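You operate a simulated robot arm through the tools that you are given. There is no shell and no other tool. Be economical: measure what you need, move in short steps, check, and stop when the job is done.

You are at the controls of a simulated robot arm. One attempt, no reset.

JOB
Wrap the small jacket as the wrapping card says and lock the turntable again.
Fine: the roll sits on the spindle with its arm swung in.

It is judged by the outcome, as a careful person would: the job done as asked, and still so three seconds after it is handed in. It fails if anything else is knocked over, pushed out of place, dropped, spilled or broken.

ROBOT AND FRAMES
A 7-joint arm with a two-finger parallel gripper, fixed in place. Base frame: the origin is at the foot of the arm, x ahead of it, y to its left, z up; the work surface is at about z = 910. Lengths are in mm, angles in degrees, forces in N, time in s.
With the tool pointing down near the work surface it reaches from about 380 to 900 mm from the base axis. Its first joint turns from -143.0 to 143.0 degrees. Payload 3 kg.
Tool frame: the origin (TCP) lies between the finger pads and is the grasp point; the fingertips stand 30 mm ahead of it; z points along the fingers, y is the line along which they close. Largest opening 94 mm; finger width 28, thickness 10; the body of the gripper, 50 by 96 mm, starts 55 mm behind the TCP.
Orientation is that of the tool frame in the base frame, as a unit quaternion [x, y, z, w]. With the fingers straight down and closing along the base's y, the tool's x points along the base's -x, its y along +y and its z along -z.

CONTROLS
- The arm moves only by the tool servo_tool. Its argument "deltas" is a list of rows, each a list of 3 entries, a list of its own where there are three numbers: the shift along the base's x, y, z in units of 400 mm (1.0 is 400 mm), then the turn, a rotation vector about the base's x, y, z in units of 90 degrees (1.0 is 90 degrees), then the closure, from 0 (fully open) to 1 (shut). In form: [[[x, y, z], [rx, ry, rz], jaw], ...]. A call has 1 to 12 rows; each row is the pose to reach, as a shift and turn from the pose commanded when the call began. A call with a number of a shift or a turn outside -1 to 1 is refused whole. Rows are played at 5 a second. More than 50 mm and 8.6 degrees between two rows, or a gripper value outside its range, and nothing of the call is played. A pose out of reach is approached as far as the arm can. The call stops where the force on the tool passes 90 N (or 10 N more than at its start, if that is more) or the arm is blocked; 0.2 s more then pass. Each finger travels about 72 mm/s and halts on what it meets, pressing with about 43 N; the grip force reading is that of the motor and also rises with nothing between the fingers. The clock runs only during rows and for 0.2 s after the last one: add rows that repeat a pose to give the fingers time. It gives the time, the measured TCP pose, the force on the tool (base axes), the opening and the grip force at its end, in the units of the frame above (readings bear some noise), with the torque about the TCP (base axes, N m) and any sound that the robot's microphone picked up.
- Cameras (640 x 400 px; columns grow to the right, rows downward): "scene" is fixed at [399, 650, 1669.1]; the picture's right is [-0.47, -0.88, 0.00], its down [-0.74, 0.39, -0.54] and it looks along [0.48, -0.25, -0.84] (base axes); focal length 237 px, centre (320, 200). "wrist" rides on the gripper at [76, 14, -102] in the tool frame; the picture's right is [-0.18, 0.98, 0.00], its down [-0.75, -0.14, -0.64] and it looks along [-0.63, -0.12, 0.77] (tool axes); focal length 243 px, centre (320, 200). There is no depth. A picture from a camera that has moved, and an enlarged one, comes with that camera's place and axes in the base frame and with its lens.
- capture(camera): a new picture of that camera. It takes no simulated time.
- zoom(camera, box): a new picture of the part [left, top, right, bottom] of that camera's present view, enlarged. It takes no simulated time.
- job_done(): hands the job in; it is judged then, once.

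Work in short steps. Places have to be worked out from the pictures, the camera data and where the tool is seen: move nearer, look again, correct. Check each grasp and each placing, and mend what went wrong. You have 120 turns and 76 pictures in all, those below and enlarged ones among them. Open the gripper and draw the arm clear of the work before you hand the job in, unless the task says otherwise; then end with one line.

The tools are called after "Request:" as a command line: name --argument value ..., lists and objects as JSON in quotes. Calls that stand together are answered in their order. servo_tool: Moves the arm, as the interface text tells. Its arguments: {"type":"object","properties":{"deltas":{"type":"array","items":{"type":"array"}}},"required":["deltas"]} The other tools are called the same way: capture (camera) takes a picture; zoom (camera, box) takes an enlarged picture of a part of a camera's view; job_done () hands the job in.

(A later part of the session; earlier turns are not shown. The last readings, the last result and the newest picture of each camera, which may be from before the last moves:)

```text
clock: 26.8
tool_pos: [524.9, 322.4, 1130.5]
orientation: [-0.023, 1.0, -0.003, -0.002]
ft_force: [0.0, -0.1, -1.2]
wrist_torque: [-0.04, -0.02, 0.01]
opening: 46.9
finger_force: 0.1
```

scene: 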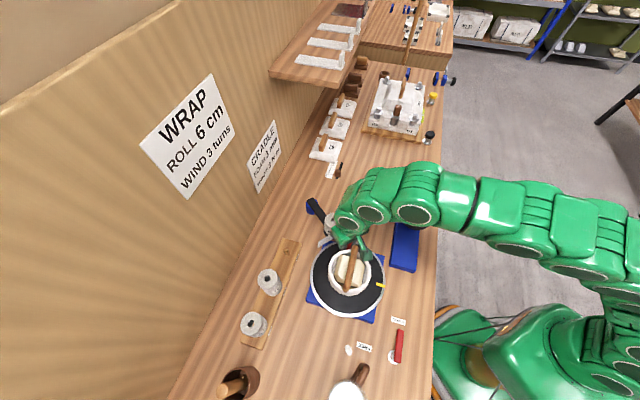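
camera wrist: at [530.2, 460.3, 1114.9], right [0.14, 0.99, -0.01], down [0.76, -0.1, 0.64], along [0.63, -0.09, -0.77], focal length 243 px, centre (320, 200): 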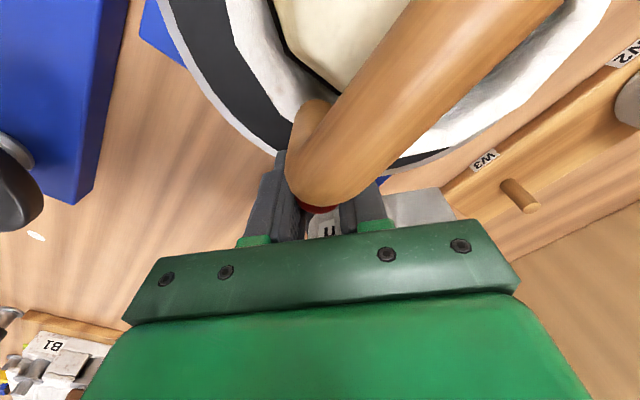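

Clear. Now look at the crank from here, then go look at the lever.

Request:
servo_tool --deltas '[[[0.0, -0.1, 0], [0, 0, 0], 0.5], [[-0.02, -0.2, 0], [0, 0, 0], 0.5], [[-0.02, -0.3, 0.0], [0, 0, 0], 0.5]]'

Request:
capture --camera "wrist"

```text
clock: 27.6
tool_pos: [518.7, 203.3, 1130.4]
orientation: [-0.023, 1.0, -0.003, -0.004]
ft_force: [-0.2, -0.2, -0.1]
wrist_torque: [0.02, -0.02, -0.02]
opening: 46.7
finger_force: 0.1
```

```text
32 pictures are left
camera wrist: at [443.1, 213.7, 1234.0], right [0.14, 0.99, -0.01], down [0.76, -0.1, 0.64], along [0.63, -0.09, -0.77], focal length 243 px, centre (320, 200)
```

wrist: 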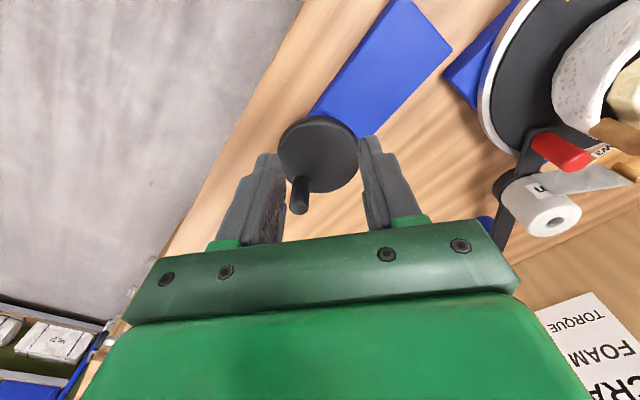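

Crank wheel ≈(590,192), top z≈965; its knob top ≈(618,164,1027), so throw ≈40 mm. Now over to the lock lever for a look.

Request:
servo_tool --deltas '[[[-0.08, 0.08, 0.01], [0, 0, 0], 0.5], [[-0.16, 0.16, 0.02], [0, 0, 0], 0.5], [[-0.24, 0.24, 0.02], [0, 0, 0], 0.5], [[-0.32, 0.32, 0.02], [0, 0, 0], 0.5], [[-0.4, 0.4, 0.02], [0, 0, 0], 0.5], [[-0.48, 0.48, 0.02], [0, 0, 0], 0.5], [[-0.52, 0.56, 0], [0, 0, 0], 0.5]]'

Request:
capture --camera "wrist"

```text
clock: 29.2
tool_pos: [307.7, 425.9, 1132.0]
orientation: [-0.022, 1.0, -0.001, -0.003]
ft_force: [0.7, 1.3, -0.5]
wrist_torque: [0.0, -0.03, 0.0]
opening: 46.9
finger_force: 0.1
```

```text
31 pictures are left
camera wrist: at [234.2, 437.5, 1234.2], right [0.14, 0.99, 0.0], down [0.76, -0.11, 0.64], along [0.63, -0.09, -0.77], focal length 243 px, centre (320, 200)
```

wrist: 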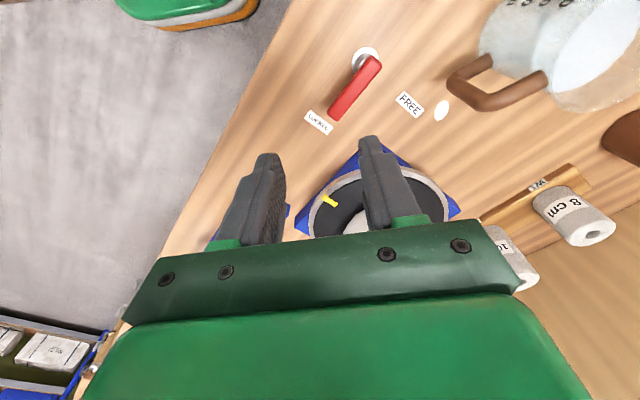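

Lever: pivot ≈(303,489), tip ≈(341,442), must turn ~+90° to FREE. The jug's handle is near the FREE side, so enlarge to judge clearance.

Request:
zoom --camera "wrist" --box '[290, 0, 600, 200]'

Request:
zoom --camera "scene" --box '[310, 300, 438, 400]'

```text
2.00 times, centred on (445, 100) of wrist
camera zoom: at [234.2, 437.5, 1234.2], right [0.14, 0.99, 0.0], down [0.76, -0.11, 0.64], along [0.63, -0.09, -0.77], focal length 485 px, centre (70, 400)
```

zoom: 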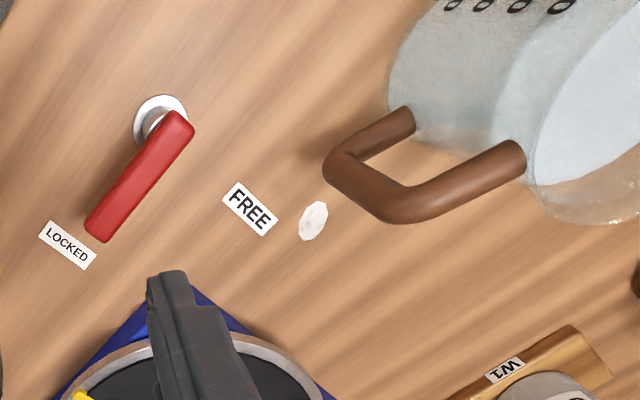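

```text
4.00 times, centred on (374, 350) of scene
camera zoom: at [399.0, 650.0, 1669.1], right [-0.47, -0.88, 0.0], down [-0.74, 0.39, -0.54], along [0.48, -0.25, -0.84], focal length 948 px, centre (104, -400)
```

zoom: 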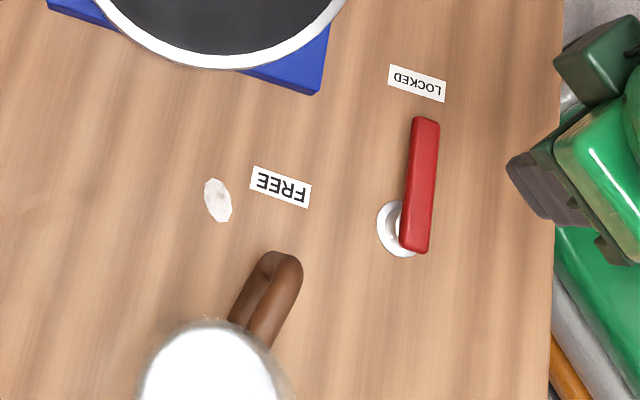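

The jug handle's corner is at ≈(330,574,1007); I'll push the lever with closed fingers, yawed +90° so the slim side faces the jug. Rotate and move to the lever's outer side first.

Request:
servo_tool --deltas '[[[0, 0, 0], [0, 0, 0.09], 1], [[0, 0, 0], [0, 0, 0.18], 1], [[0, 0, 0], [0, 0, 0.27], 1], [[0, 0, -0.03], [0, 0, 0.36], 1], [[0, 0, -0.06], [0, 0, 0.45], 1], [[0, 0, -0.09], [0, 0, 0.54], 1], [[0, 0, -0.12], [0, 0, 0.63], 1], [[0, 0, -0.15], [0, 0, 0.72], 1], [[0, 0.01, -0.18], [0, 0, 0.81], 1], [[-0.005, 0.015, -0.21], [0, 0, 0.9], 1], [[-0.005, 0.015, -0.23], [0, 0, 0.97], 1], [[-0.005, 0.015, -0.23], [0, 0, 0.97], 1]]'

Request:
capture --camera "wrist"

```text
clock: 31.8
tool_pos: [306.2, 432.8, 1039.4]
orientation: [0.707, -0.707, 0.001, 0.001]
ft_force: [0.0, -0.3, 0.5]
wrist_torque: [0.01, -0.03, -0.01]
opening: 0.0
finger_force: 32.8
```

```text
28 pictures are left
camera wrist: at [294.4, 356.5, 1142.0], right [-0.98, 0.18, 0.0], down [0.14, 0.76, 0.64], along [0.12, 0.63, -0.77], focal length 243 px, centre (320, 200)
```

wrist: 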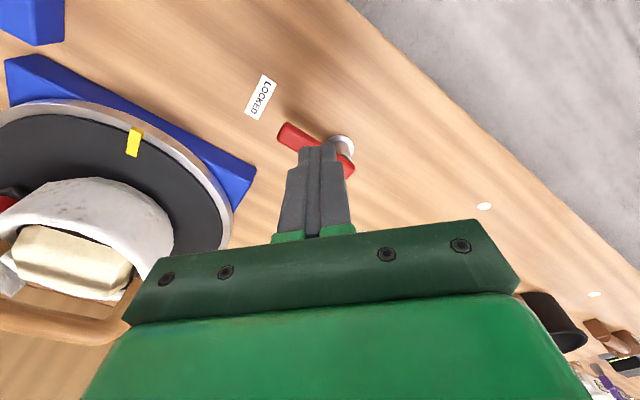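

Descend beside the lever (slightly further out) to z≈950.

Request:
servo_tool --deltas '[[[-0.012, -0.01, -0.1], [0, 0, 0], 1], [[-0.012, -0.01, -0.18], [0, 0, 0], 1], [[-0.012, -0.01, -0.223], [0, 0, 0], 1], [[-0.012, -0.01, -0.223], [0, 0, 0], 1]]'

Request:
capture --camera "wrist"

```text
clock: 32.8
tool_pos: [302.9, 429.7, 951.5]
orientation: [-0.707, 0.707, -0.002, 0.001]
ft_force: [-0.7, 0.0, 0.0]
wrist_torque: [0.0, -0.02, -0.06]
opening: 0.0
finger_force: 32.8
```

```text
27 pictures are left
camera wrist: at [289.5, 353.1, 1053.1], right [-0.98, 0.19, -0.01], down [0.14, 0.76, 0.64], along [0.12, 0.63, -0.77], focal length 243 px, centre (320, 200)
```

wrist: 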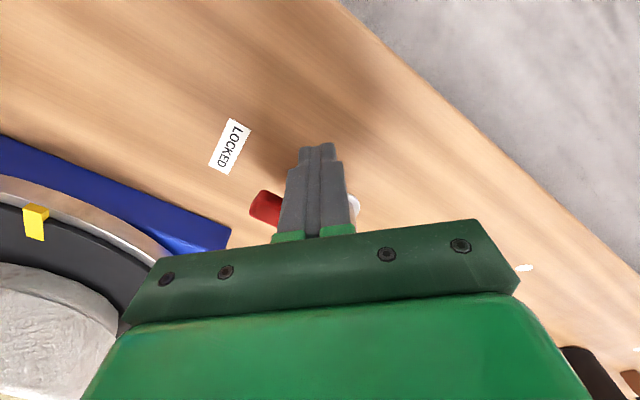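

Positioned properly beside the lever. Push along the arc, first half.

Request:
servo_tool --deltas '[[[0.027, 0.025, 0], [0, 0, 0], 1], [[0.049, 0.034, 0], [0, 0, 0], 1], [[0.069, 0.042, 0], [0, 0, 0], 1], [[0.086, 0.058, 0], [0, 0, 0], 1], [[0.102, 0.076, 0], [0, 0, 0], 1], [[0.112, 0.095, 0], [0, 0, 0], 1]]'

Request:
capture --camera "wrist"

```text
clock: 34.2
tool_pos: [347.5, 466.7, 950.0]
orientation: [-0.707, 0.708, -0.002, 0.0]
ft_force: [-0.1, -1.7, -1.2]
wrist_torque: [-0.03, 0.0, 0.02]
opening: 0.2
finger_force: 32.9
```

```text
26 pictures are left
camera wrist: at [334.1, 390.5, 1052.5], right [-0.98, 0.19, 0.0], down [0.14, 0.76, 0.64], along [0.12, 0.63, -0.77], focal length 243 px, centre (320, 200)
```

wrist: 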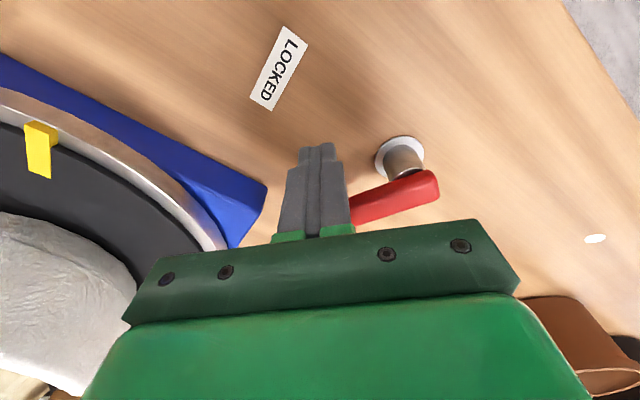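

Lever is turning (pivot refined ≈(298,478), now ≈10°). Continue to ≈45°, toward FREE.

Request:
servo_tool --deltas '[[[0.009, 0.027, 0], [0, 0, 0], 1], [[0.008, 0.042, 0], [0, 0, 0], 1], [[0.0065, 0.0565, 0], [0, 0, 0], 1], [[0.002, 0.072, 0], [0, 0, 0], 1], [[0.002, 0.072, 0], [0, 0, 0], 1]]'

Request:
zoom --camera "scene" --box '[310, 300, 438, 400]'

```text
clock: 35.4
tool_pos: [348.3, 493.3, 949.2]
orientation: [-0.707, 0.707, -0.004, -0.001]
ft_force: [17.3, -39.9, 5.1]
wrist_torque: [0.17, 0.13, 0.33]
opening: 0.0
finger_force: 32.8
```

```text
4.00 times, centred on (374, 350) of scene
camera zoom: at [399.0, 650.0, 1669.1], right [-0.47, -0.88, 0.0], down [-0.74, 0.39, -0.54], along [0.48, -0.25, -0.84], focal length 948 px, centre (104, -400)
```

zoom: 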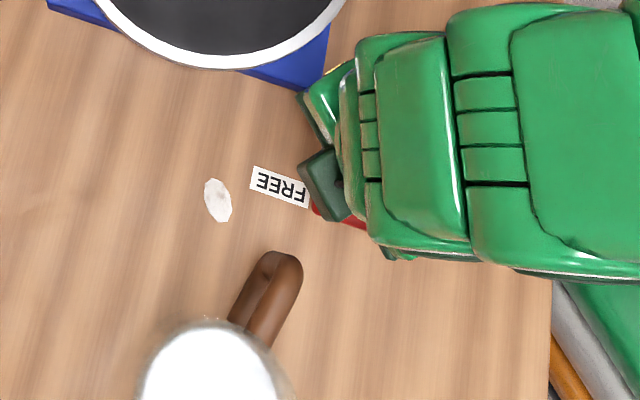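

Lever met its stop (≈43 N) with its tip at FREE. Back off and raise, then verify.

Request:
servo_tool --deltas '[[[0.01, -0.03, 0], [0, 0, 0], 1], [[0.02, -0.06, 0.05], [0, 0, 0], 1], [[0.02, -0.1, 0.15], [0, 0, 0], 1], [[0.02, -0.15, 0.25], [0, 0, 0], 1], [[0.02, -0.2, 0.35], [0, 0, 0], 1], [[0.02, -0.28, 0.42], [0, 0, 0], 1]]'

Request:
capture --camera "wrist"

```text
clock: 36.8
tool_pos: [356.2, 383.7, 1118.4]
orientation: [-0.706, 0.708, -0.003, -0.001]
ft_force: [0.5, -0.1, 0.2]
wrist_torque: [-0.02, 0.01, 0.01]
opening: 0.0
finger_force: 33.1
```

```text
24 pictures are left
camera wrist: at [342.0, 307.3, 1220.4], right [-0.98, 0.19, -0.01], down [0.14, 0.76, 0.64], along [0.12, 0.63, -0.77], focal length 243 px, centre (320, 200)
```

wrist: 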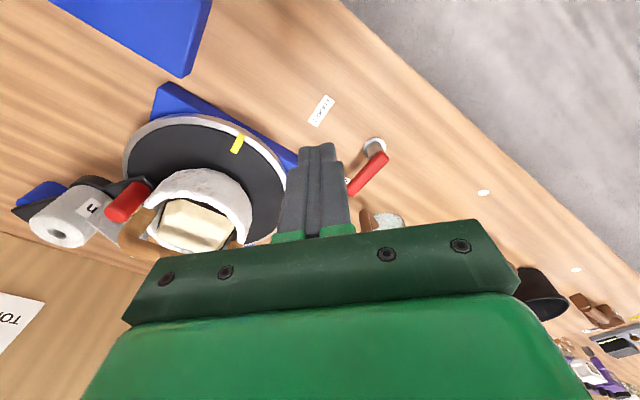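

Lever is at FREE (≈46°). Travel to the crank, yawing back −90°, fingers reopening.

Request:
servo_tool --deltas '[[[0.05, -0.048, 0], [0, 0, -0.09], 0.5], [[0.1, -0.096, 0], [0, 0, -0.18], 0.5], [[0.15, -0.144, 0], [0, 0, -0.27], 0.5], [[0.2, -0.192, 0], [0, 0, -0.36], 0.5], [[0.25, -0.24, 0], [0, 0, -0.45], 0.5], [[0.3, -0.288, 0], [0, 0, -0.54], 0.5], [[0.35, -0.336, 0], [0, 0, -0.63], 0.5], [[0.4, -0.384, 0], [0, 0, -0.72], 0.5], [[0.45, -0.432, 0], [0, 0, -0.81], 0.5], [[0.5, -0.48, 0], [0, 0, -0.9], 0.5], [[0.55, -0.52, 0], [0, 0, -0.98], 0.5], [[0.61, -0.54, 0], [0, 0, -1.0], 0.5]]'

Request:
capture --camera "wrist"

```text
clock: 39.4
tool_pos: [600.3, 167.4, 1117.9]
orientation: [0.002, 1.0, -0.001, -0.002]
ft_force: [-0.1, -0.5, 0.1]
wrist_torque: [-0.01, -0.02, 0.01]
opening: 47.4
finger_force: 0.1
```

```text
23 pictures are left
camera wrist: at [526.0, 182.1, 1220.5], right [0.19, 0.98, 0.0], down [0.76, -0.14, 0.64], along [0.63, -0.12, -0.77], focal length 243 px, centre (320, 200)
```

wrist: 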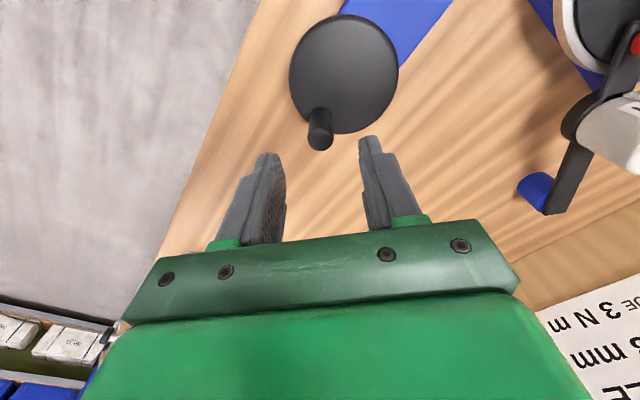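

Knob top ≈(621,164,1023). Lower over it to TCP z 1022 and grip.

Request:
servo_tool --deltas '[[[0.052, -0.01, -0.08], [0, 0, 0], 0.5], [[0.052, -0.01, -0.17], [0, 0, 0], 0.5], [[0.052, -0.01, -0.24], [0, 0, 0], 0.5], [[0.052, -0.01, -0.24], [0, 0, 0], 1], [[0.052, -0.01, -0.24], [0, 0, 0], 1], [[0.052, -0.01, -0.24], [0, 0, 0], 1]]'

Request:
capture --camera "wrist"

```text
clock: 40.8
tool_pos: [620.8, 164.8, 1021.1]
orientation: [0.0, 1.0, -0.002, -0.003]
ft_force: [-13.6, 28.7, -6.6]
wrist_torque: [0.06, -0.23, -0.52]
opening: 25.9
finger_force: 45.3
```

```text
22 pictures are left
camera wrist: at [546.7, 178.8, 1124.6], right [0.19, 0.98, 0.0], down [0.76, -0.14, 0.64], along [0.63, -0.12, -0.77], focal length 243 px, centre (320, 200)
```

wrist: 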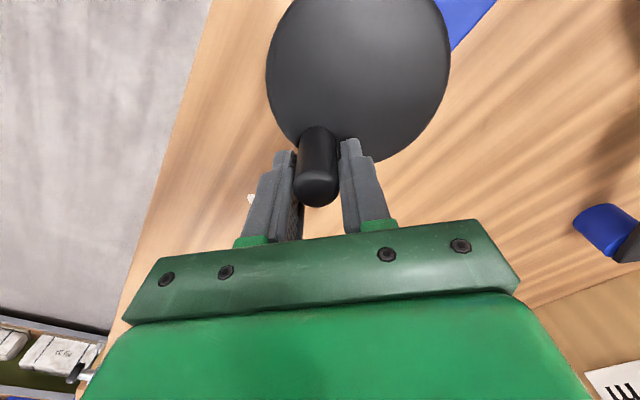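

Gripped. Try a CCW crank motion about ≈(589,192), R≈41, through 45° and check forces and the yellow mark.

Request:
servo_tool --deltas '[[[0.0, 0.005, 0], [0, 0, 0], 1], [[0.0135, 0.0275, 0], [0, 0, 0], 1], [[0.0205, 0.053, 0], [0, 0, 0], 1], [[0.0207, 0.08, 0], [0, 0, 0], 1], [[0.0207, 0.08, 0], [0, 0, 0], 1]]'

Request:
zoom --camera "scene" --box '[290, 170, 450, 330]'

```text
clock: 41.5
tool_pos: [627.2, 164.3, 1021.7]
orientation: [0.003, 1.0, -0.009, -0.003]
ft_force: [-0.7, -23.2, 10.6]
wrist_torque: [0.85, 0.13, 0.32]
opening: 24.9
finger_force: 44.8
stopped in row 3: the force on the tool passed its limit at 113 N (the readings are from after the stop); the commanded pose is now the measured one
```

```text
2.50 times, centred on (370, 250) of scene
camera zoom: at [399.0, 650.0, 1669.1], right [-0.47, -0.88, 0.0], down [-0.74, 0.39, -0.54], along [0.48, -0.25, -0.84], focal length 593 px, centre (195, 75)
```

zoom: 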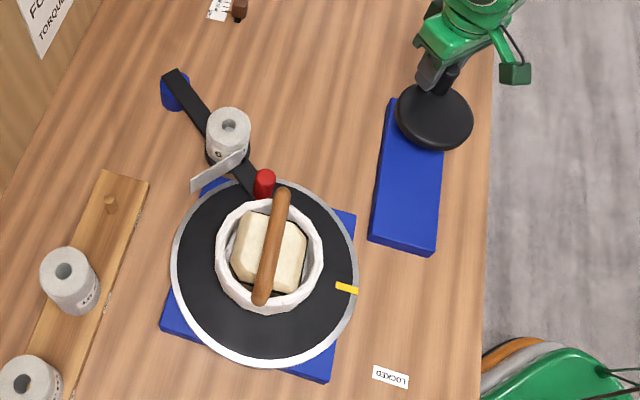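

CCW is blocked (113 N) with the mark unmoved—likely a one-way drive. Return to the knob's place and try clockwise.

Request:
servo_tool --deltas '[[[-0.0155, 0.0025, 0], [0, 0, 0], 1], [[-0.0345, -0.0155, 0], [0, 0, 0], 1], [[-0.0575, -0.0285, 0], [0, 0, 0], 1], [[-0.0575, -0.0285, 0], [0, 0, 0], 1]]'

Request:
zoom --camera "scene" --box '[290, 170, 450, 330]'

```text
clock: 42.5
tool_pos: [604.4, 154.7, 1019.8]
orientation: [0.003, 1.0, -0.009, -0.004]
ft_force: [-7.5, -27.7, 15.3]
wrist_torque: [1.09, 0.47, 0.59]
opening: 26.0
finger_force: 45.2
```

```text
2.50 times, centred on (370, 250) of scene
camera zoom: at [399.0, 650.0, 1669.1], right [-0.47, -0.88, 0.0], down [-0.74, 0.39, -0.54], along [0.48, -0.25, -0.84], focal length 593 px, centre (195, 75)
```

zoom: 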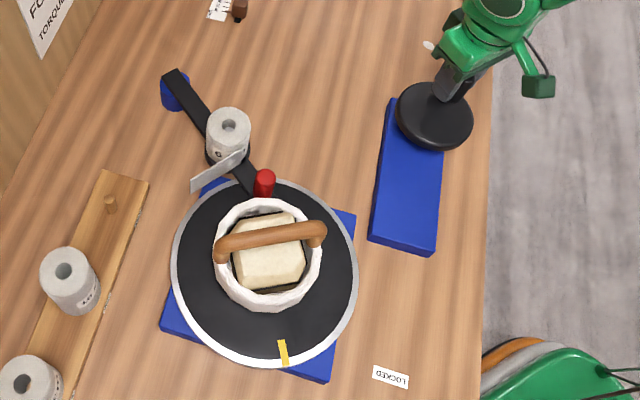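

Clockwise works: the turntable turned ≈66° for a roughly 22–28° crank move, so it's geared up. Continue clockwise 60° of crank, with centre ≈(587,192), R≈44, and measure.

Request:
servo_tool --deltas '[[[-0.024, -0.0105, 0], [0, 0, 0], 1], [[-0.0525, -0.0118, 0], [0, 0, 0], 1], [[-0.0805, -0.0055, 0], [0, 0, 0], 1], [[-0.106, 0.0078, 0], [0, 0, 0], 1], [[-0.106, 0.0078, 0], [0, 0, 0], 1]]'

Request:
zoom --camera "scene" --box '[290, 170, 450, 330]'

```text
clock: 43.7
tool_pos: [563.8, 160.4, 1021.4]
orientation: [0.002, 1.0, -0.008, -0.001]
ft_force: [54.5, 60.7, -5.6]
wrist_torque: [1.57, -1.52, -0.19]
opening: 22.8
finger_force: 45.0
```

```text
2.50 times, centred on (370, 250) of scene
camera zoom: at [399.0, 650.0, 1669.1], right [-0.47, -0.88, 0.0], down [-0.74, 0.39, -0.54], along [0.48, -0.25, -0.84], focal length 593 px, centre (195, 75)
```

zoom: 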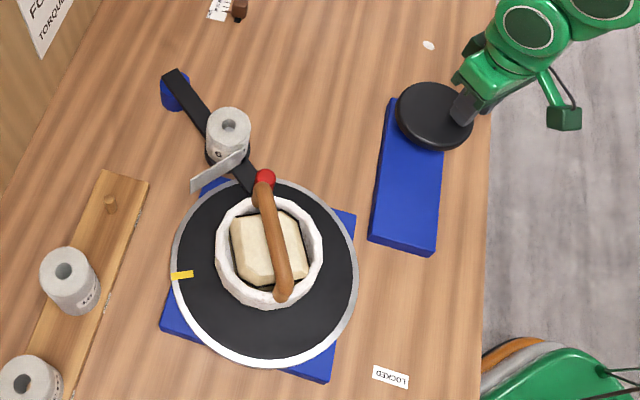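

Fitting the measured points: crank centre ≈(590,191), R≈40; turntable total ≈−164° so far. Continue CW another 90° with the corrected circle and read the forces.

Request:
servo_tool --deltas '[[[-0.0115, 0.03, 0], [0, 0, 0], 1], [[-0.0235, 0.053, 0], [0, 0, 0], 1], [[-0.029, 0.079, 0], [0, 0, 0], 1], [[-0.028, 0.105, 0], [0, 0, 0], 1], [[-0.02, 0.13, 0], [0, 0, 0], 1], [[-0.006, 0.152, 0], [0, 0, 0], 1], [[-0.006, 0.152, 0], [0, 0, 0], 1]]'

Request:
zoom --camera "scene" --box '[290, 170, 450, 330]'

```text
clock: 45.3
tool_pos: [561.1, 219.6, 1019.7]
orientation: [0.003, 1.0, -0.009, -0.003]
ft_force: [23.0, -15.9, -30.6]
wrist_torque: [2.11, -0.06, 0.18]
opening: 22.7
finger_force: 45.0
```

```text
2.50 times, centred on (370, 250) of scene
camera zoom: at [399.0, 650.0, 1669.1], right [-0.47, -0.88, 0.0], down [-0.74, 0.39, -0.54], along [0.48, -0.25, -0.84], focal length 593 px, centre (195, 75)
```

zoom: 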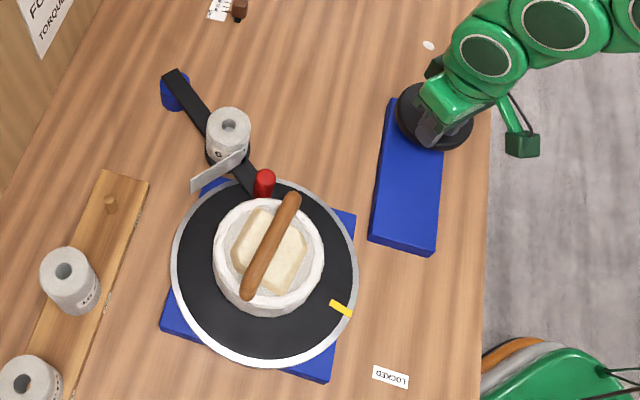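

Ratio is 2:1 (crank ≈185°, turntable ≈374°). Total needed: 540° of crank; continue 175° CW.

Request:
servo_tool --deltas '[[[0.0198, 0.0168, 0], [0, 0, 0], 1], [[0.0428, 0.0285, 0], [0, 0, 0], 1], [[0.068, 0.0343, 0], [0, 0, 0], 1], [[0.0938, 0.033, 0], [0, 0, 0], 1], [[0.1183, 0.0253, 0], [0, 0, 0], 1], [[0.14, 0.0115, 0], [0, 0, 0], 1], [[0.1575, -0.0075, 0], [0, 0, 0], 1], [[0.1693, -0.0305, 0], [0, 0, 0], 1], [[0.175, -0.0558, 0], [0, 0, 0], 1], [[0.1738, -0.0815, 0], [0, 0, 0], 1], [[0.166, -0.106, 0], [0, 0, 0], 1], [[0.1523, -0.1278, 0], [0, 0, 0], 1]]'

Request:
zoom --camera "scene" --box '[290, 170, 450, 330]'

```text
clock: 46.1
tool_pos: [584.0, 227.0, 1020.9]
orientation: [0.003, 1.0, -0.013, -0.004]
ft_force: [8.7, -18.5, 6.2]
wrist_torque: [1.93, 0.45, 0.21]
opening: 22.4
finger_force: 45.1
stopped in row 3: the force on the tool passed its limit at 106 N (the readings are from after the stop); the commanded pose is now the measured one
```

```text
2.50 times, centred on (370, 250) of scene
camera zoom: at [399.0, 650.0, 1669.1], right [-0.47, -0.88, 0.0], down [-0.74, 0.39, -0.54], along [0.48, -0.25, -0.84], focal length 593 px, centre (195, 75)
```

zoom: 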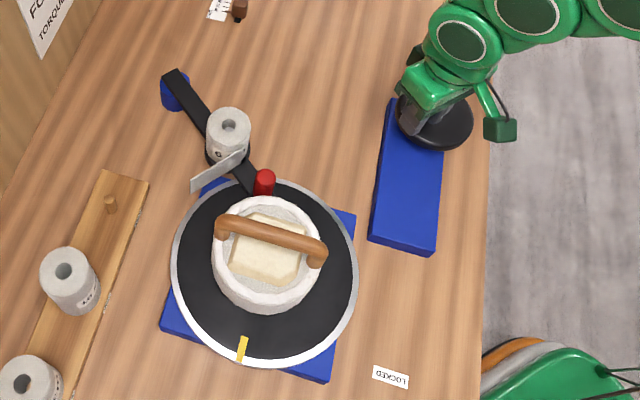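

Refit using turntable angle: crank centre ≈(589,190.7), R≈37.3; the grip had slid ~6 mm along the pads. Total so far ≈455° of 1080°. Re-grip centred at (590,228).

Request:
servo_tool --deltas '[[[0, 0, 0], [0, 0, 0], 0.6], [[0, 0, 0], [0, 0, 0], 0.6], [[0.015, 0.002, 0], [0, 0, 0], 0.6], [[0.015, 0.002, 0], [0, 0, 0], 1], [[0.015, 0.002, 0], [0, 0, 0], 1], [[0.015, 0.002, 0], [0, 0, 0], 1]]'

Request:
capture --camera "wrist"

```text
clock: 47.5
tool_pos: [589.0, 226.4, 1021.0]
orientation: [0.005, 1.0, -0.013, -0.006]
ft_force: [-0.3, -43.3, 0.1]
wrist_torque: [1.83, 0.23, 0.11]
opening: 22.5
finger_force: 45.0
```

```text
16 pictures are left
camera wrist: at [515.9, 244.3, 1124.0], right [0.19, 0.98, -0.03], down [0.76, -0.13, 0.64], along [0.62, -0.14, -0.77], focal length 243 px, centre (320, 200)
```

wrist: 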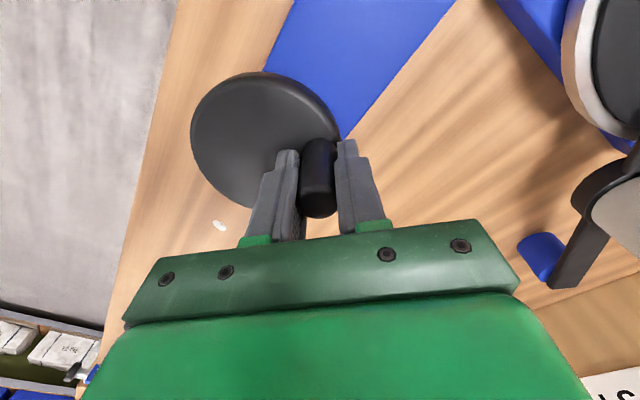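

Knob is between the pads. Continue CW 90° with the refined circle and a small tilt correction, checking forces.

Request:
servo_tool --deltas '[[[0.0233, -0.0073, 0], [0.0166, -0.0076, 0], 1], [[0.0453, -0.0173, 0], [0.0166, -0.0076, 0], 1], [[0.064, -0.0328, 0], [0.0166, -0.0076, 0], 1], [[0.078, -0.0523, 0], [0.0166, -0.0076, 0], 1], [[0.0865, -0.075, 0], [0.0166, -0.0076, 0], 1], [[0.0888, -0.099, 0], [0.0166, -0.0076, 0], 1]]'

```text
clock: 48.9
tool_pos: [626.6, 188.1, 1021.9]
orientation: [0.003, 1.0, 0.0, 0.001]
ft_force: [3.6, 5.2, 7.4]
wrist_torque: [-0.08, 0.5, -0.16]
opening: 21.9
finger_force: 44.5
```

Forces are small. Continue another 90°.

Request:
servo_tool --deltas '[[[-0.004, -0.0238, 0], [0, 0, 0], 1], [[-0.014, -0.0458, 0], [0, 0, 0], 1], [[-0.0295, -0.0645, 0], [0, 0, 0], 1], [[-0.049, -0.0785, 0], [0, 0, 0], 1], [[-0.0718, -0.087, 0], [0, 0, 0], 1], [[-0.0958, -0.0893, 0], [0, 0, 0], 1]]'

Request:
zoom --camera "scene" --box '[290, 170, 450, 330]'

```text
clock: 50.3
tool_pos: [586.1, 154.4, 1020.7]
orientation: [0.004, 1.0, 0.001, 0.002]
ft_force: [15.0, 22.1, 3.5]
wrist_torque: [-0.55, 1.02, -0.49]
opening: 21.8
finger_force: 45.6
```

```text
2.50 times, centred on (370, 250) of scene
camera zoom: at [399.0, 650.0, 1669.1], right [-0.47, -0.88, 0.0], down [-0.74, 0.39, -0.54], along [0.48, -0.25, -0.84], focal length 593 px, centre (195, 75)
```

zoom: 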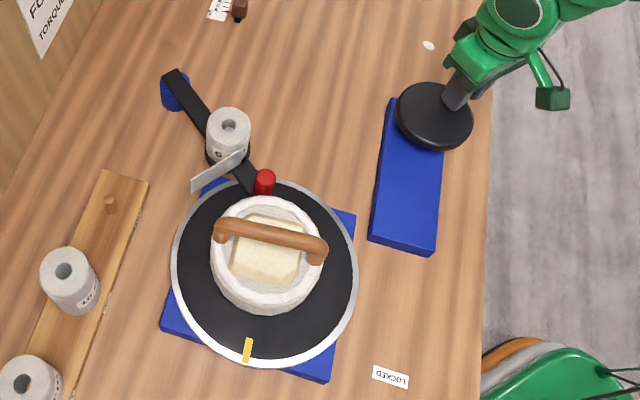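

Total ≈812° of 1080°; ≈134° of crank remains. Go 105° more, then measure.

Request:
servo_tool --deltas '[[[-0.0215, 0.007, 0], [0, 0, 0], 1], [[-0.0435, 0.0163, 0], [0, 0, 0], 1], [[-0.0623, 0.0305, 0], [0, 0, 0], 1], [[-0.0765, 0.0493, 0], [0, 0, 0], 1], [[-0.0858, 0.0713, 0], [0, 0, 0], 1], [[-0.0888, 0.0948, 0], [0, 0, 0], 1], [[-0.0858, 0.1183, 0], [0, 0, 0], 1], [[-0.0858, 0.1183, 0], [0, 0, 0], 1]]'

Request:
zoom --camera "scene" --box '[290, 170, 450, 330]'

```text
clock: 52.1
tool_pos: [552.9, 200.7, 1021.0]
orientation: [0.003, 1.0, 0.001, 0.002]
ft_force: [-4.4, -1.6, -0.9]
wrist_torque: [-1.09, 0.22, -0.07]
opening: 21.7
finger_force: 44.9
```

```text
2.50 times, centred on (370, 250) of scene
camera zoom: at [399.0, 650.0, 1669.1], right [-0.47, -0.88, 0.0], down [-0.74, 0.39, -0.54], along [0.48, -0.25, -0.84], focal length 593 px, centre (195, 75)
```

zoom: 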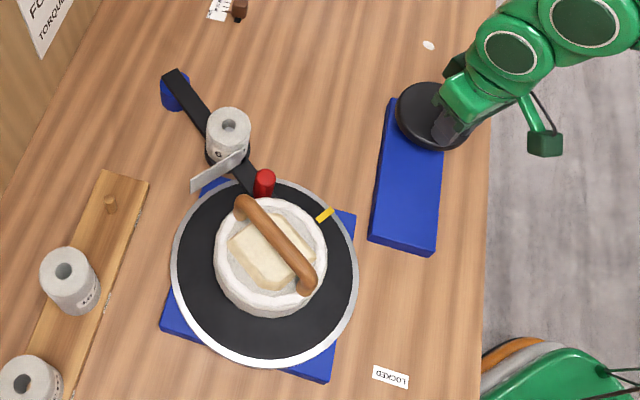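

Total ≈1027°; 53° of turntable (≈26° crank) to go back to the mark's start. Small final move.

Request:
servo_tool --deltas '[[[0.0055, 0.0148, 0], [0, 0, 0], 1], [[0.013, 0.028, 0], [0, 0, 0], 1], [[0.0188, 0.0355, 0], [0, 0, 0], 1], [[0.0188, 0.0355, 0], [0, 0, 0], 1]]'

Request:
zoom --camera "scene" --box '[290, 170, 450, 330]'

```text
clock: 53.1
tool_pos: [559.6, 216.1, 1020.1]
orientation: [0.003, 1.0, 0.001, 0.001]
ft_force: [-5.9, -16.4, 1.1]
wrist_torque: [-0.63, 0.57, -0.56]
opening: 21.9
finger_force: 45.6
```

```text
2.50 times, centred on (370, 250) of scene
camera zoom: at [399.0, 650.0, 1669.1], right [-0.47, -0.88, 0.0], down [-0.74, 0.39, -0.54], along [0.48, -0.25, -0.84], focal length 593 px, centre (195, 75)
```

zoom: 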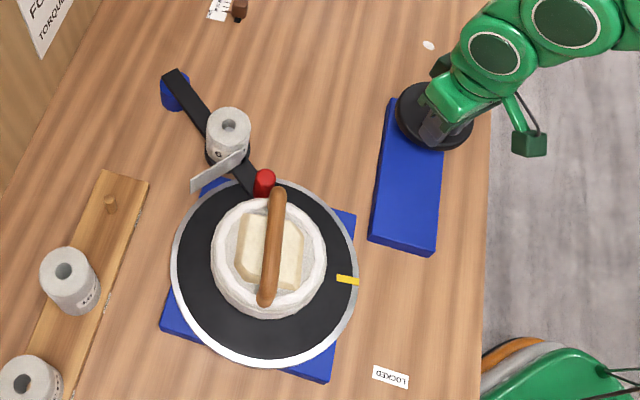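

Mark is ≈5° short of start. Nudge the crank ~2 mm more.

Request:
servo_tool --deltas '[[[0.004, 0.005, 0], [0, 0, 0], 1], [[0.004, 0.005, 0], [0, 0, 0], 1]]'

Request:
zoom --camera "scene" --box '[290, 170, 450, 330]'

```text
clock: 53.7
tool_pos: [561.6, 217.3, 1019.9]
orientation: [0.003, 1.0, 0.0, 0.001]
ft_force: [-1.1, -10.3, -7.8]
wrist_torque: [-0.72, -0.08, -0.21]
opening: 21.7
finger_force: 45.1
```

```text
2.50 times, centred on (370, 250) of scene
camera zoom: at [399.0, 650.0, 1669.1], right [-0.47, -0.88, 0.0], down [-0.74, 0.39, -0.54], along [0.48, -0.25, -0.84], focal length 593 px, centre (195, 75)
```

zoom: 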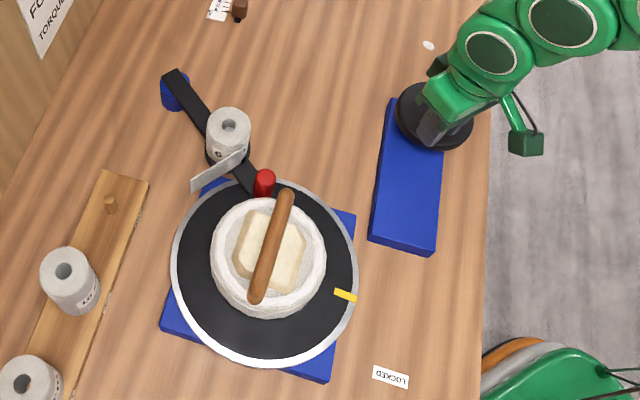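

Mark is now ≈5° past its start: ≈3.01 turns. Release the crank and lift clear.

Request:
servo_tool --deltas '[[[0, 0, 0], [0, 0, 0], 0.52], [[0, 0, 0], [0, 0, 0], 0.52], [[0, 0, 0], [0, 0, 0], 0.52], [[0, 0, 0.08], [0, 0, 0], 0.52], [[0, 0, 0.18], [0, 0, 0], 0.52], [[0, 0, 0.28], [0, 0, 0], 0.52]]'

Request:
servo_tool --deltas '[[[-0.05, 0.06, 0], [0, 0, 0.08], 1], [[-0.11, 0.12, 0], [0, 0, 0.17], 1], [[-0.17, 0.18, 0], [0, 0, 0.26], 1], [[-0.23, 0.24, 0], [0, 0, 0.35], 1], [[-0.29, 0.3, 0], [0, 0, 0.44], 1], [[-0.35, 0.36, 0], [0, 0, 0.53], 1], [[-0.41, 0.42, 0], [0, 0, 0.62], 1], [[-0.47, 0.48, 0], [0, 0, 0.71], 1], [[-0.53, 0.54, 0], [0, 0, 0.8], 1], [[-0.59, 0.61, 0], [0, 0, 0.89], 1], [[-0.63, 0.68, 0], [0, 0, 0.97], 1], [[-0.645, 0.735, 0], [0, 0, 1.0], 1]]'

Request:
capture --camera "wrist"

```text
clock: 55.1
tool_pos: [561.3, 217.1, 1133.1]
orientation: [0.003, 1.0, 0.001, 0.002]
ft_force: [-0.3, -0.1, -0.2]
wrist_torque: [0.02, 0.0, 0.0]
opening: 44.9
finger_force: 0.1
```

```text
clock: 57.7
tool_pos: [303.1, 510.7, 1132.3]
orientation: [-0.706, 0.709, 0.001, -0.001]
ft_force: [0.3, 1.4, 0.0]
wrist_torque: [-0.02, 0.01, 0.0]
opening: 0.2
finger_force: 32.8
```

```text
11 pictures are left
camera wrist: at [290.0, 434.4, 1235.3], right [-0.98, 0.19, 0.0], down [0.15, 0.75, 0.64], along [0.12, 0.63, -0.77], focal length 243 px, centre (320, 200)
```

wrist: 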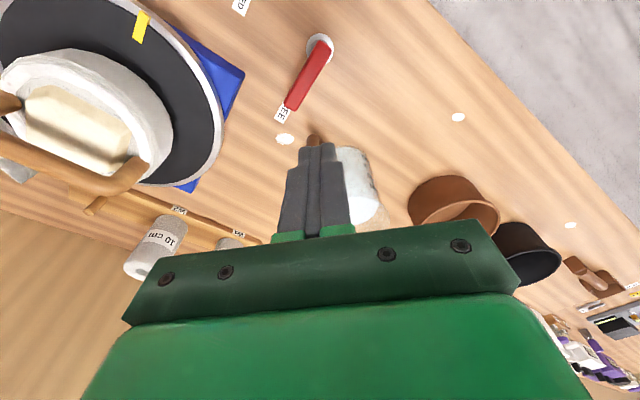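

Lever is at FREE as left; its far side near (304,529) is free with ≈13 mm to the jug handle. Descend there.

Request:
servo_tool --deltas '[[[0.002, 0.045, -0.05], [0, 0, 0], 1], [[0.002, 0.045, -0.16], [0, 0, 0], 1], [[0.002, 0.045, -0.27], [0, 0, 0], 1], [[0.002, 0.045, -0.38], [0, 0, 0], 1], [[0.002, 0.045, -0.455], [0, 0, 0], 1], [[0.002, 0.045, -0.455], [0, 0, 0], 1]]'

Request:
capture --camera "wrist"

```text
clock: 59.1
tool_pos: [303.1, 528.6, 951.0]
orientation: [-0.705, 0.709, 0.001, 0.0]
ft_force: [-0.1, 1.4, 1.0]
wrist_torque: [0.0, -0.01, 0.0]
opening: 0.1
finger_force: 33.2
```

```text
10 pictures are left
camera wrist: at [290.7, 452.5, 1052.5], right [-0.98, 0.19, 0.0], down [0.15, 0.75, 0.64], along [0.12, 0.63, -0.77], focal length 243 px, centre (320, 200)
```

wrist: 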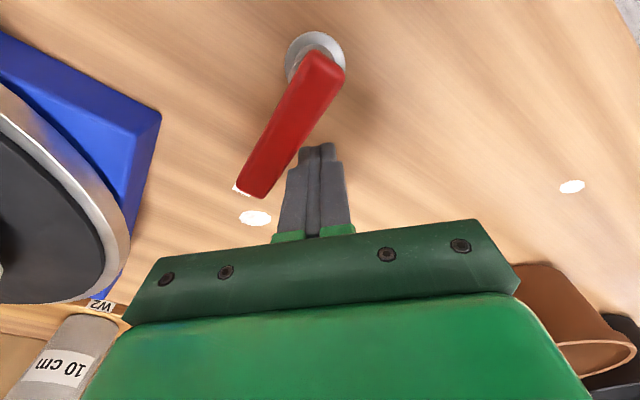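

Correctly placed on the lever's far side. Push it clockwise along the arc to LOCKED.

Request:
servo_tool --deltas '[[[0.0235, -0.0088, 0], [0, 0, 0], 1], [[0.053, -0.0228, 0], [0, 0, 0], 1], [[0.072, -0.038, 0], [0, 0, 0], 1], [[0.0863, -0.0565, 0], [0, 0, 0], 1], [[0.0965, -0.075, 0], [0, 0, 0], 1], [[0.1048, -0.0955, 0], [0, 0, 0], 1], [[0.109, -0.115, 0], [0, 0, 0], 1], [[0.1113, -0.1353, 0], [0, 0, 0], 1], [[0.109, -0.155, 0], [0, 0, 0], 1], [[0.105, -0.1678, 0], [0, 0, 0], 1], [[0.102, -0.179, 0], [0, 0, 0], 1], [[0.102, -0.179, 0], [0, 0, 0], 1]]'

Request:
capture --camera "wrist"

```text
clock: 61.5
tool_pos: [348.9, 462.6, 953.9]
orientation: [-0.704, 0.71, 0.003, 0.01]
ft_force: [13.5, 20.4, -17.0]
wrist_torque: [0.3, -0.23, 0.01]
opening: 0.1
finger_force: 33.5
stopped in row 12: the force on the tool passed its limit at 120 N (the readings are from after the stop); the commanded pose is now the measured one
```

```text
9 pictures are left
camera wrist: at [334.0, 385.0, 1054.8], right [-0.98, 0.19, -0.01], down [0.14, 0.74, 0.66], along [0.13, 0.64, -0.75], focal length 243 px, centre (320, 200)
```

wrist: 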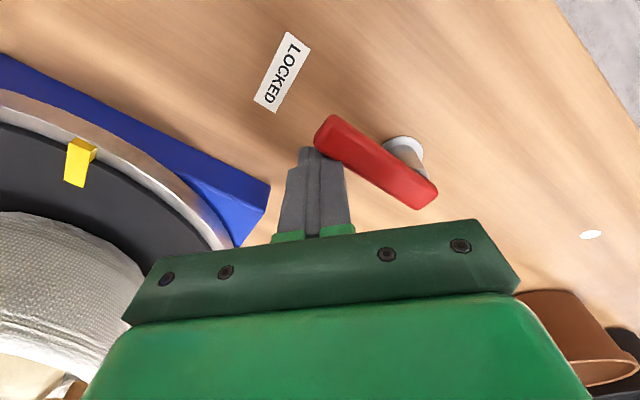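

Lever is back at its LOCKED stop (tip ≈(341,436)). Back off, raise and park clear, then verify everything.

Request:
servo_tool --deltas '[[[0.01, 0.015, 0.01], [0, 0, 0], 1], [[0.02, 0.03, 0.05], [0, 0, 0], 1], [[0.02, 0.03, 0.15], [0, 0, 0], 1], [[0.02, 0.03, 0.26], [0, 0, 0], 1], [[0.0, 0.0, 0.37], [0, 0, 0], 0.8], [[-0.03, -0.08, 0.45], [0, 0, 0], 0.6], [[-0.05, -0.18, 0.48], [0, 0, 0], 0.4], [[-0.05, -0.28, 0.5], [0, 0, 0], 0.2], [[-0.05, -0.38, 0.5], [0, 0, 0], 0], [[-0.05, -0.46, 0.5], [0, 0, 0], 0], [[-0.05, -0.46, 0.5], [0, 0, 0], 0]]'

Request:
capture --camera "scene"

Request:
zoom --camera "scene" --box '[270, 180, 430, 280]'

Request:
zoom --camera "scene" --box '[300, 260, 460, 390]'

```text
clock: 64.0
tool_pos: [327.3, 278.7, 1153.6]
orientation: [-0.705, 0.71, 0.003, 0.008]
ft_force: [0.3, 0.5, 0.3]
wrist_torque: [0.03, -0.01, -0.03]
opening: 93.9
finger_force: 0.1
```

```text
8 pictures are left
```

scene: 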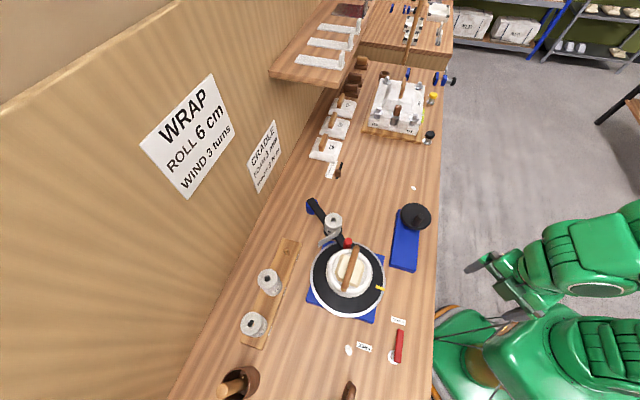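

```text
4.00 times, centred on (350, 230) of scene
camera zoom: at [399.0, 650.0, 1669.1], right [-0.47, -0.88, 0.0], down [-0.74, 0.39, -0.54], along [0.48, -0.25, -0.84], focal length 948 px, centre (200, 80)
```

zoom: 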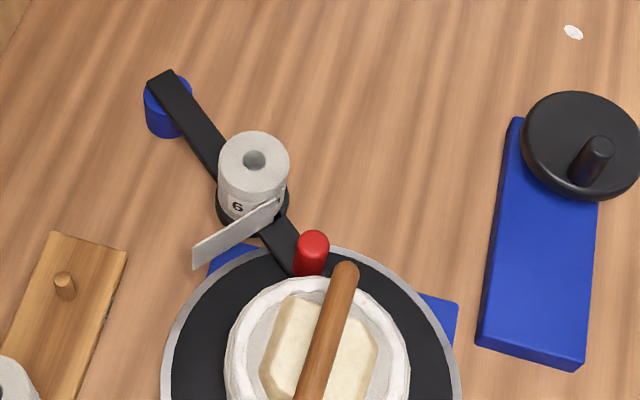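

```text
3.08 times, centred on (380, 325) of scene
camera zoom: at [399.0, 650.0, 1669.1], right [-0.47, -0.88, 0.0], down [-0.74, 0.39, -0.54], along [0.48, -0.25, -0.84], focal length 730 px, centre (135, -185)
```

zoom: 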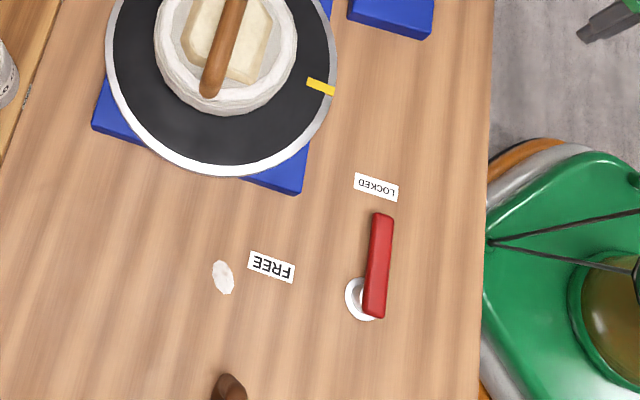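

The jug at the image's lower edge no longer appears where it was — its handle tip has shifted. I must look at it; move the camera (high) to view that area.

Request:
servo_tool --deltas '[[[0, 0.1, 0.05], [0, 0, 0], 0], [[0, 0.2, 0.1], [0, 0, 0], 0], [[0, 0.3, 0.14], [0, 0, 0], 0], [[0, 0.4, 0.18], [0, 0, 0], 0], [[0, 0.46, 0.22], [0, 0, 0], 0]]'

Request:
capture --camera "wrist"

```text
clock: 65.2
tool_pos: [326.5, 463.1, 1242.4]
orientation: [-0.705, 0.709, 0.003, 0.008]
ft_force: [-0.5, -0.9, 0.1]
wrist_torque: [-0.01, 0.0, 0.02]
opening: 94.0
finger_force: 0.0
```

```text
5 pictures are left
camera wrist: at [313.5, 384.6, 1343.9], right [-0.98, 0.19, 0.0], down [0.14, 0.74, 0.65], along [0.13, 0.64, -0.76], focal length 243 px, centre (320, 200)
```

wrist: 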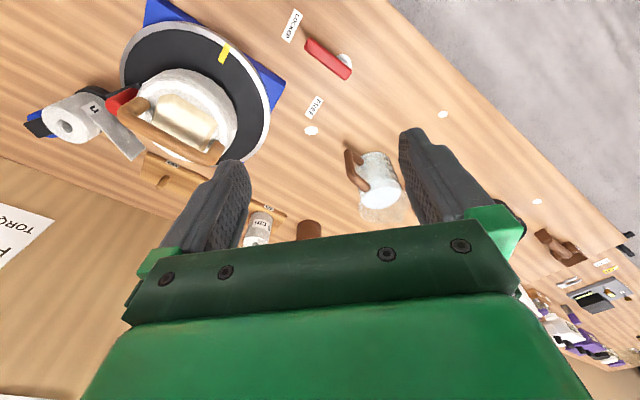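

The jug was shifted ~60 mm (still upright). I need to put it back. One enlarged view to measure it.

Request:
zoom --camera "wrist" --box '[290, 110, 450, 240]'

```text
3.08 times, centred on (370, 175) of wrist
camera zoom: at [313.5, 384.6, 1343.9], right [-0.98, 0.19, 0.0], down [0.14, 0.74, 0.65], along [0.13, 0.64, -0.76], focal length 746 px, centre (166, 277)
```

zoom: 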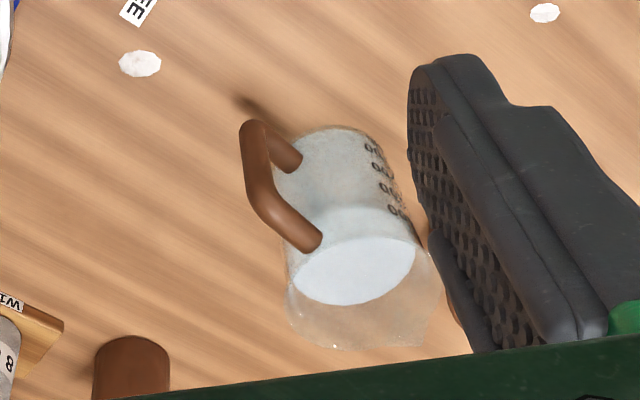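

The jug (centre now ≈(258,667), rim z≈1045) was nudged via its handle: handle front moved from ≈(325,568) to ≈(310,615) and turned ≈12°. A box on the hand's far side must have done it. I'll grasp the handle with the camera side over the jug and set it back. First turn the wrist high up.

Request:
servo_tool --deltas '[[[0, 0, 0], [0, 0, -0.09], 0.3], [[0, 0, 0], [0, 0, -0.18], 0.3], [[0, 0, 0], [0, 0, -0.27], 0.3], [[0, 0, 0], [0, 0, -0.36], 0.3], [[0, 0, 0], [0, 0, -0.45], 0.3], [[0, 0, 0], [0, 0, -0.54], 0.3], [[0, 0, 0], [0, 0, -0.63], 0.3], [[0, 0, 0], [0, 0, -0.72], 0.3], [[0, 0, 0], [0, 0, -0.8], 0.3]]'

Request:
servo_tool --deltas '[[[0, 0.04, 0], [0, 0, -0.09], 0.3], [[0, 0.08, 0], [0, 0, -0.18], 0.3], [[0, 0.12, 0], [0, 0, -0.27], 0.3], [[0, 0.16, 0], [0, 0, -0.36], 0.3], [[0, 0.2, 0], [0, 0, -0.45], 0.3], [[0, 0.24, 0], [0, 0, -0.54], 0.3], [[0, 0.28, -0.02], [0, 0, -0.63], 0.3], [[-0.02, 0.33, -0.06], [0, 0, -0.7], 0.3], [[-0.041, 0.38, -0.12], [0, 0, -0.752], 0.3]]'

Request:
capture --camera "wrist"

```text
clock: 67.2
tool_pos: [328.3, 462.8, 1241.8]
orientation: [-0.152, 0.988, -0.002, 0.008]
ft_force: [0.2, 0.1, -0.5]
wrist_torque: [-0.03, 0.02, 0.04]
opening: 65.8
finger_force: 0.0
```

```text
clock: 69.2
tool_pos: [310.7, 615.0, 1194.7]
orientation: [0.425, 0.905, -0.007, 0.005]
ft_force: [0.5, 0.5, -0.5]
wrist_torque: [0.02, 0.01, 0.01]
opening: 65.9
finger_force: 0.0
```

```text
3 pictures are left
camera wrist: at [274.1, 683.0, 1295.0], right [0.87, 0.49, -0.01], down [0.37, -0.66, 0.66], along [0.32, -0.57, -0.76], focal length 243 px, centre (320, 200)
```

wrist: 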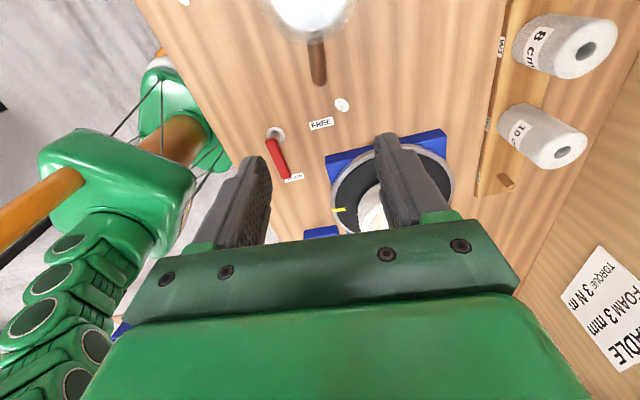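

The handle lies right under the tool (≈3 mm lateral trim, bar ≈(305,618)). Descend straddling it, to TCP z≈995, without gripping yet.

Request:
servo_tool --deltas '[[[-0.013, 0.006, -0.1], [0, 0, 0], 0.3], [[-0.013, 0.006, -0.2], [0, 0, 0], 0.3], [[-0.013, 0.006, -0.3], [0, 0, 0], 0.3], [[-0.013, 0.006, -0.38], [0, 0, 0], 0.3], [[-0.013, 0.006, -0.44], [0, 0, 0], 0.3], [[-0.013, 0.006, -0.5], [0, 0, 0], 0.3], [[-0.013, 0.006, -0.5], [0, 0, 0], 0.3]]'

```text
clock: 70.8
tool_pos: [305.7, 616.5, 993.4]
orientation: [0.424, 0.906, -0.006, 0.005]
ft_force: [0.1, 0.5, -0.6]
wrist_torque: [-0.02, 0.03, -0.01]
opening: 65.9
finger_force: 0.0
```

No contact on the way down. Close on the handle.

Request:
servo_tool --deltas '[[[0, 0, 0], [0, 0, 0], 0.5], [[0, 0, 0], [0, 0, 0], 0.7], [[0, 0, 0], [0, 0, 0], 0.8], [[0, 0, 0], [0, 0, 0], 0.9], [[0, 0, 0], [0, 0, 0], 1], [[0, 0, 0], [0, 0, 0], 1], [[0, 0, 0], [0, 0, 0], 1]]'

Request:
capture --camera "wrist"

```text
clock: 72.3
tool_pos: [306.0, 616.5, 993.8]
orientation: [0.424, 0.906, -0.007, 0.005]
ft_force: [0.4, 0.4, -0.2]
wrist_torque: [0.0, -0.02, -0.02]
opening: 19.4
finger_force: 43.4
```

```text
2 pictures are left
camera wrist: at [268.3, 685.6, 1095.4], right [0.87, 0.49, 0.0], down [0.37, -0.66, 0.65], along [0.32, -0.57, -0.76], focal length 243 px, centre (320, 200)
```

wrist: 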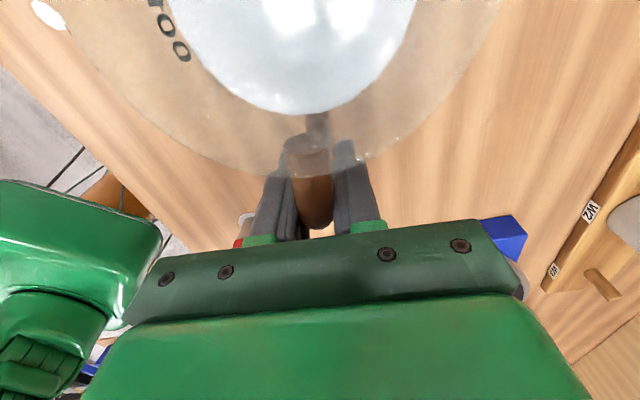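

Handle held (19 mm). Drag the jug slowly back: shift (+15,−47) mm with a −12° turn.

Request:
servo_tool --deltas '[[[0.002, -0.005, 0], [0, 0, -0.006], 1], [[0.005, -0.014, 0], [0, 0, -0.018], 1], [[0.009, -0.026, 0], [0, 0, -0.032], 1], [[0.013, -0.038, 0], [0, 0, -0.047], 1], [[0.017, -0.052, 0], [0, 0, -0.062], 1], [[0.021, -0.066, 0], [0, 0, -0.077], 1], [[0.025, -0.08, 0], [0, 0, -0.092], 1], [[0.029, -0.092, 0], [0, 0, -0.107], 1], [[0.034, -0.104, 0], [0, 0, -0.12], 1], [[0.037, -0.112, 0], [0, 0, -0.13], 1], [[0.039, -0.117, 0], [0, 0, -0.135], 1], [[0.039, -0.1175, 0], [0, 0, -0.137], 1]]'

Request:
zoom --camera "scene" --box '[310, 300, 438, 400]'

```text
clock: 75.0
tool_pos: [321.6, 569.0, 993.3]
orientation: [0.518, 0.855, -0.007, 0.005]
ft_force: [1.3, -0.4, 0.6]
wrist_torque: [-0.05, -0.01, -0.01]
opening: 19.2
finger_force: 43.1
```

```text
4.00 times, centred on (374, 350) of scene
camera zoom: at [399.0, 650.0, 1669.1], right [-0.47, -0.88, 0.0], down [-0.74, 0.39, -0.54], along [0.48, -0.25, -0.84], focal length 948 px, centre (104, -400)
```

zoom: 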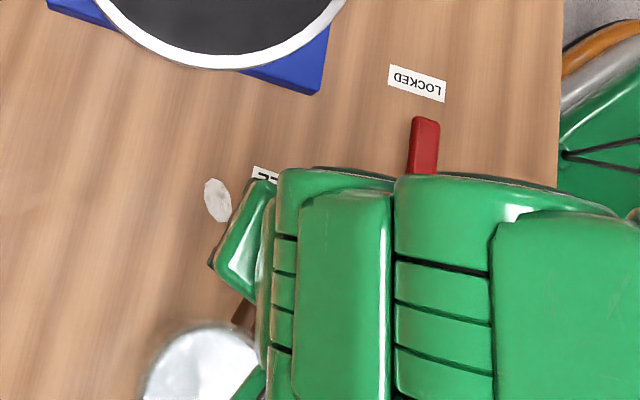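

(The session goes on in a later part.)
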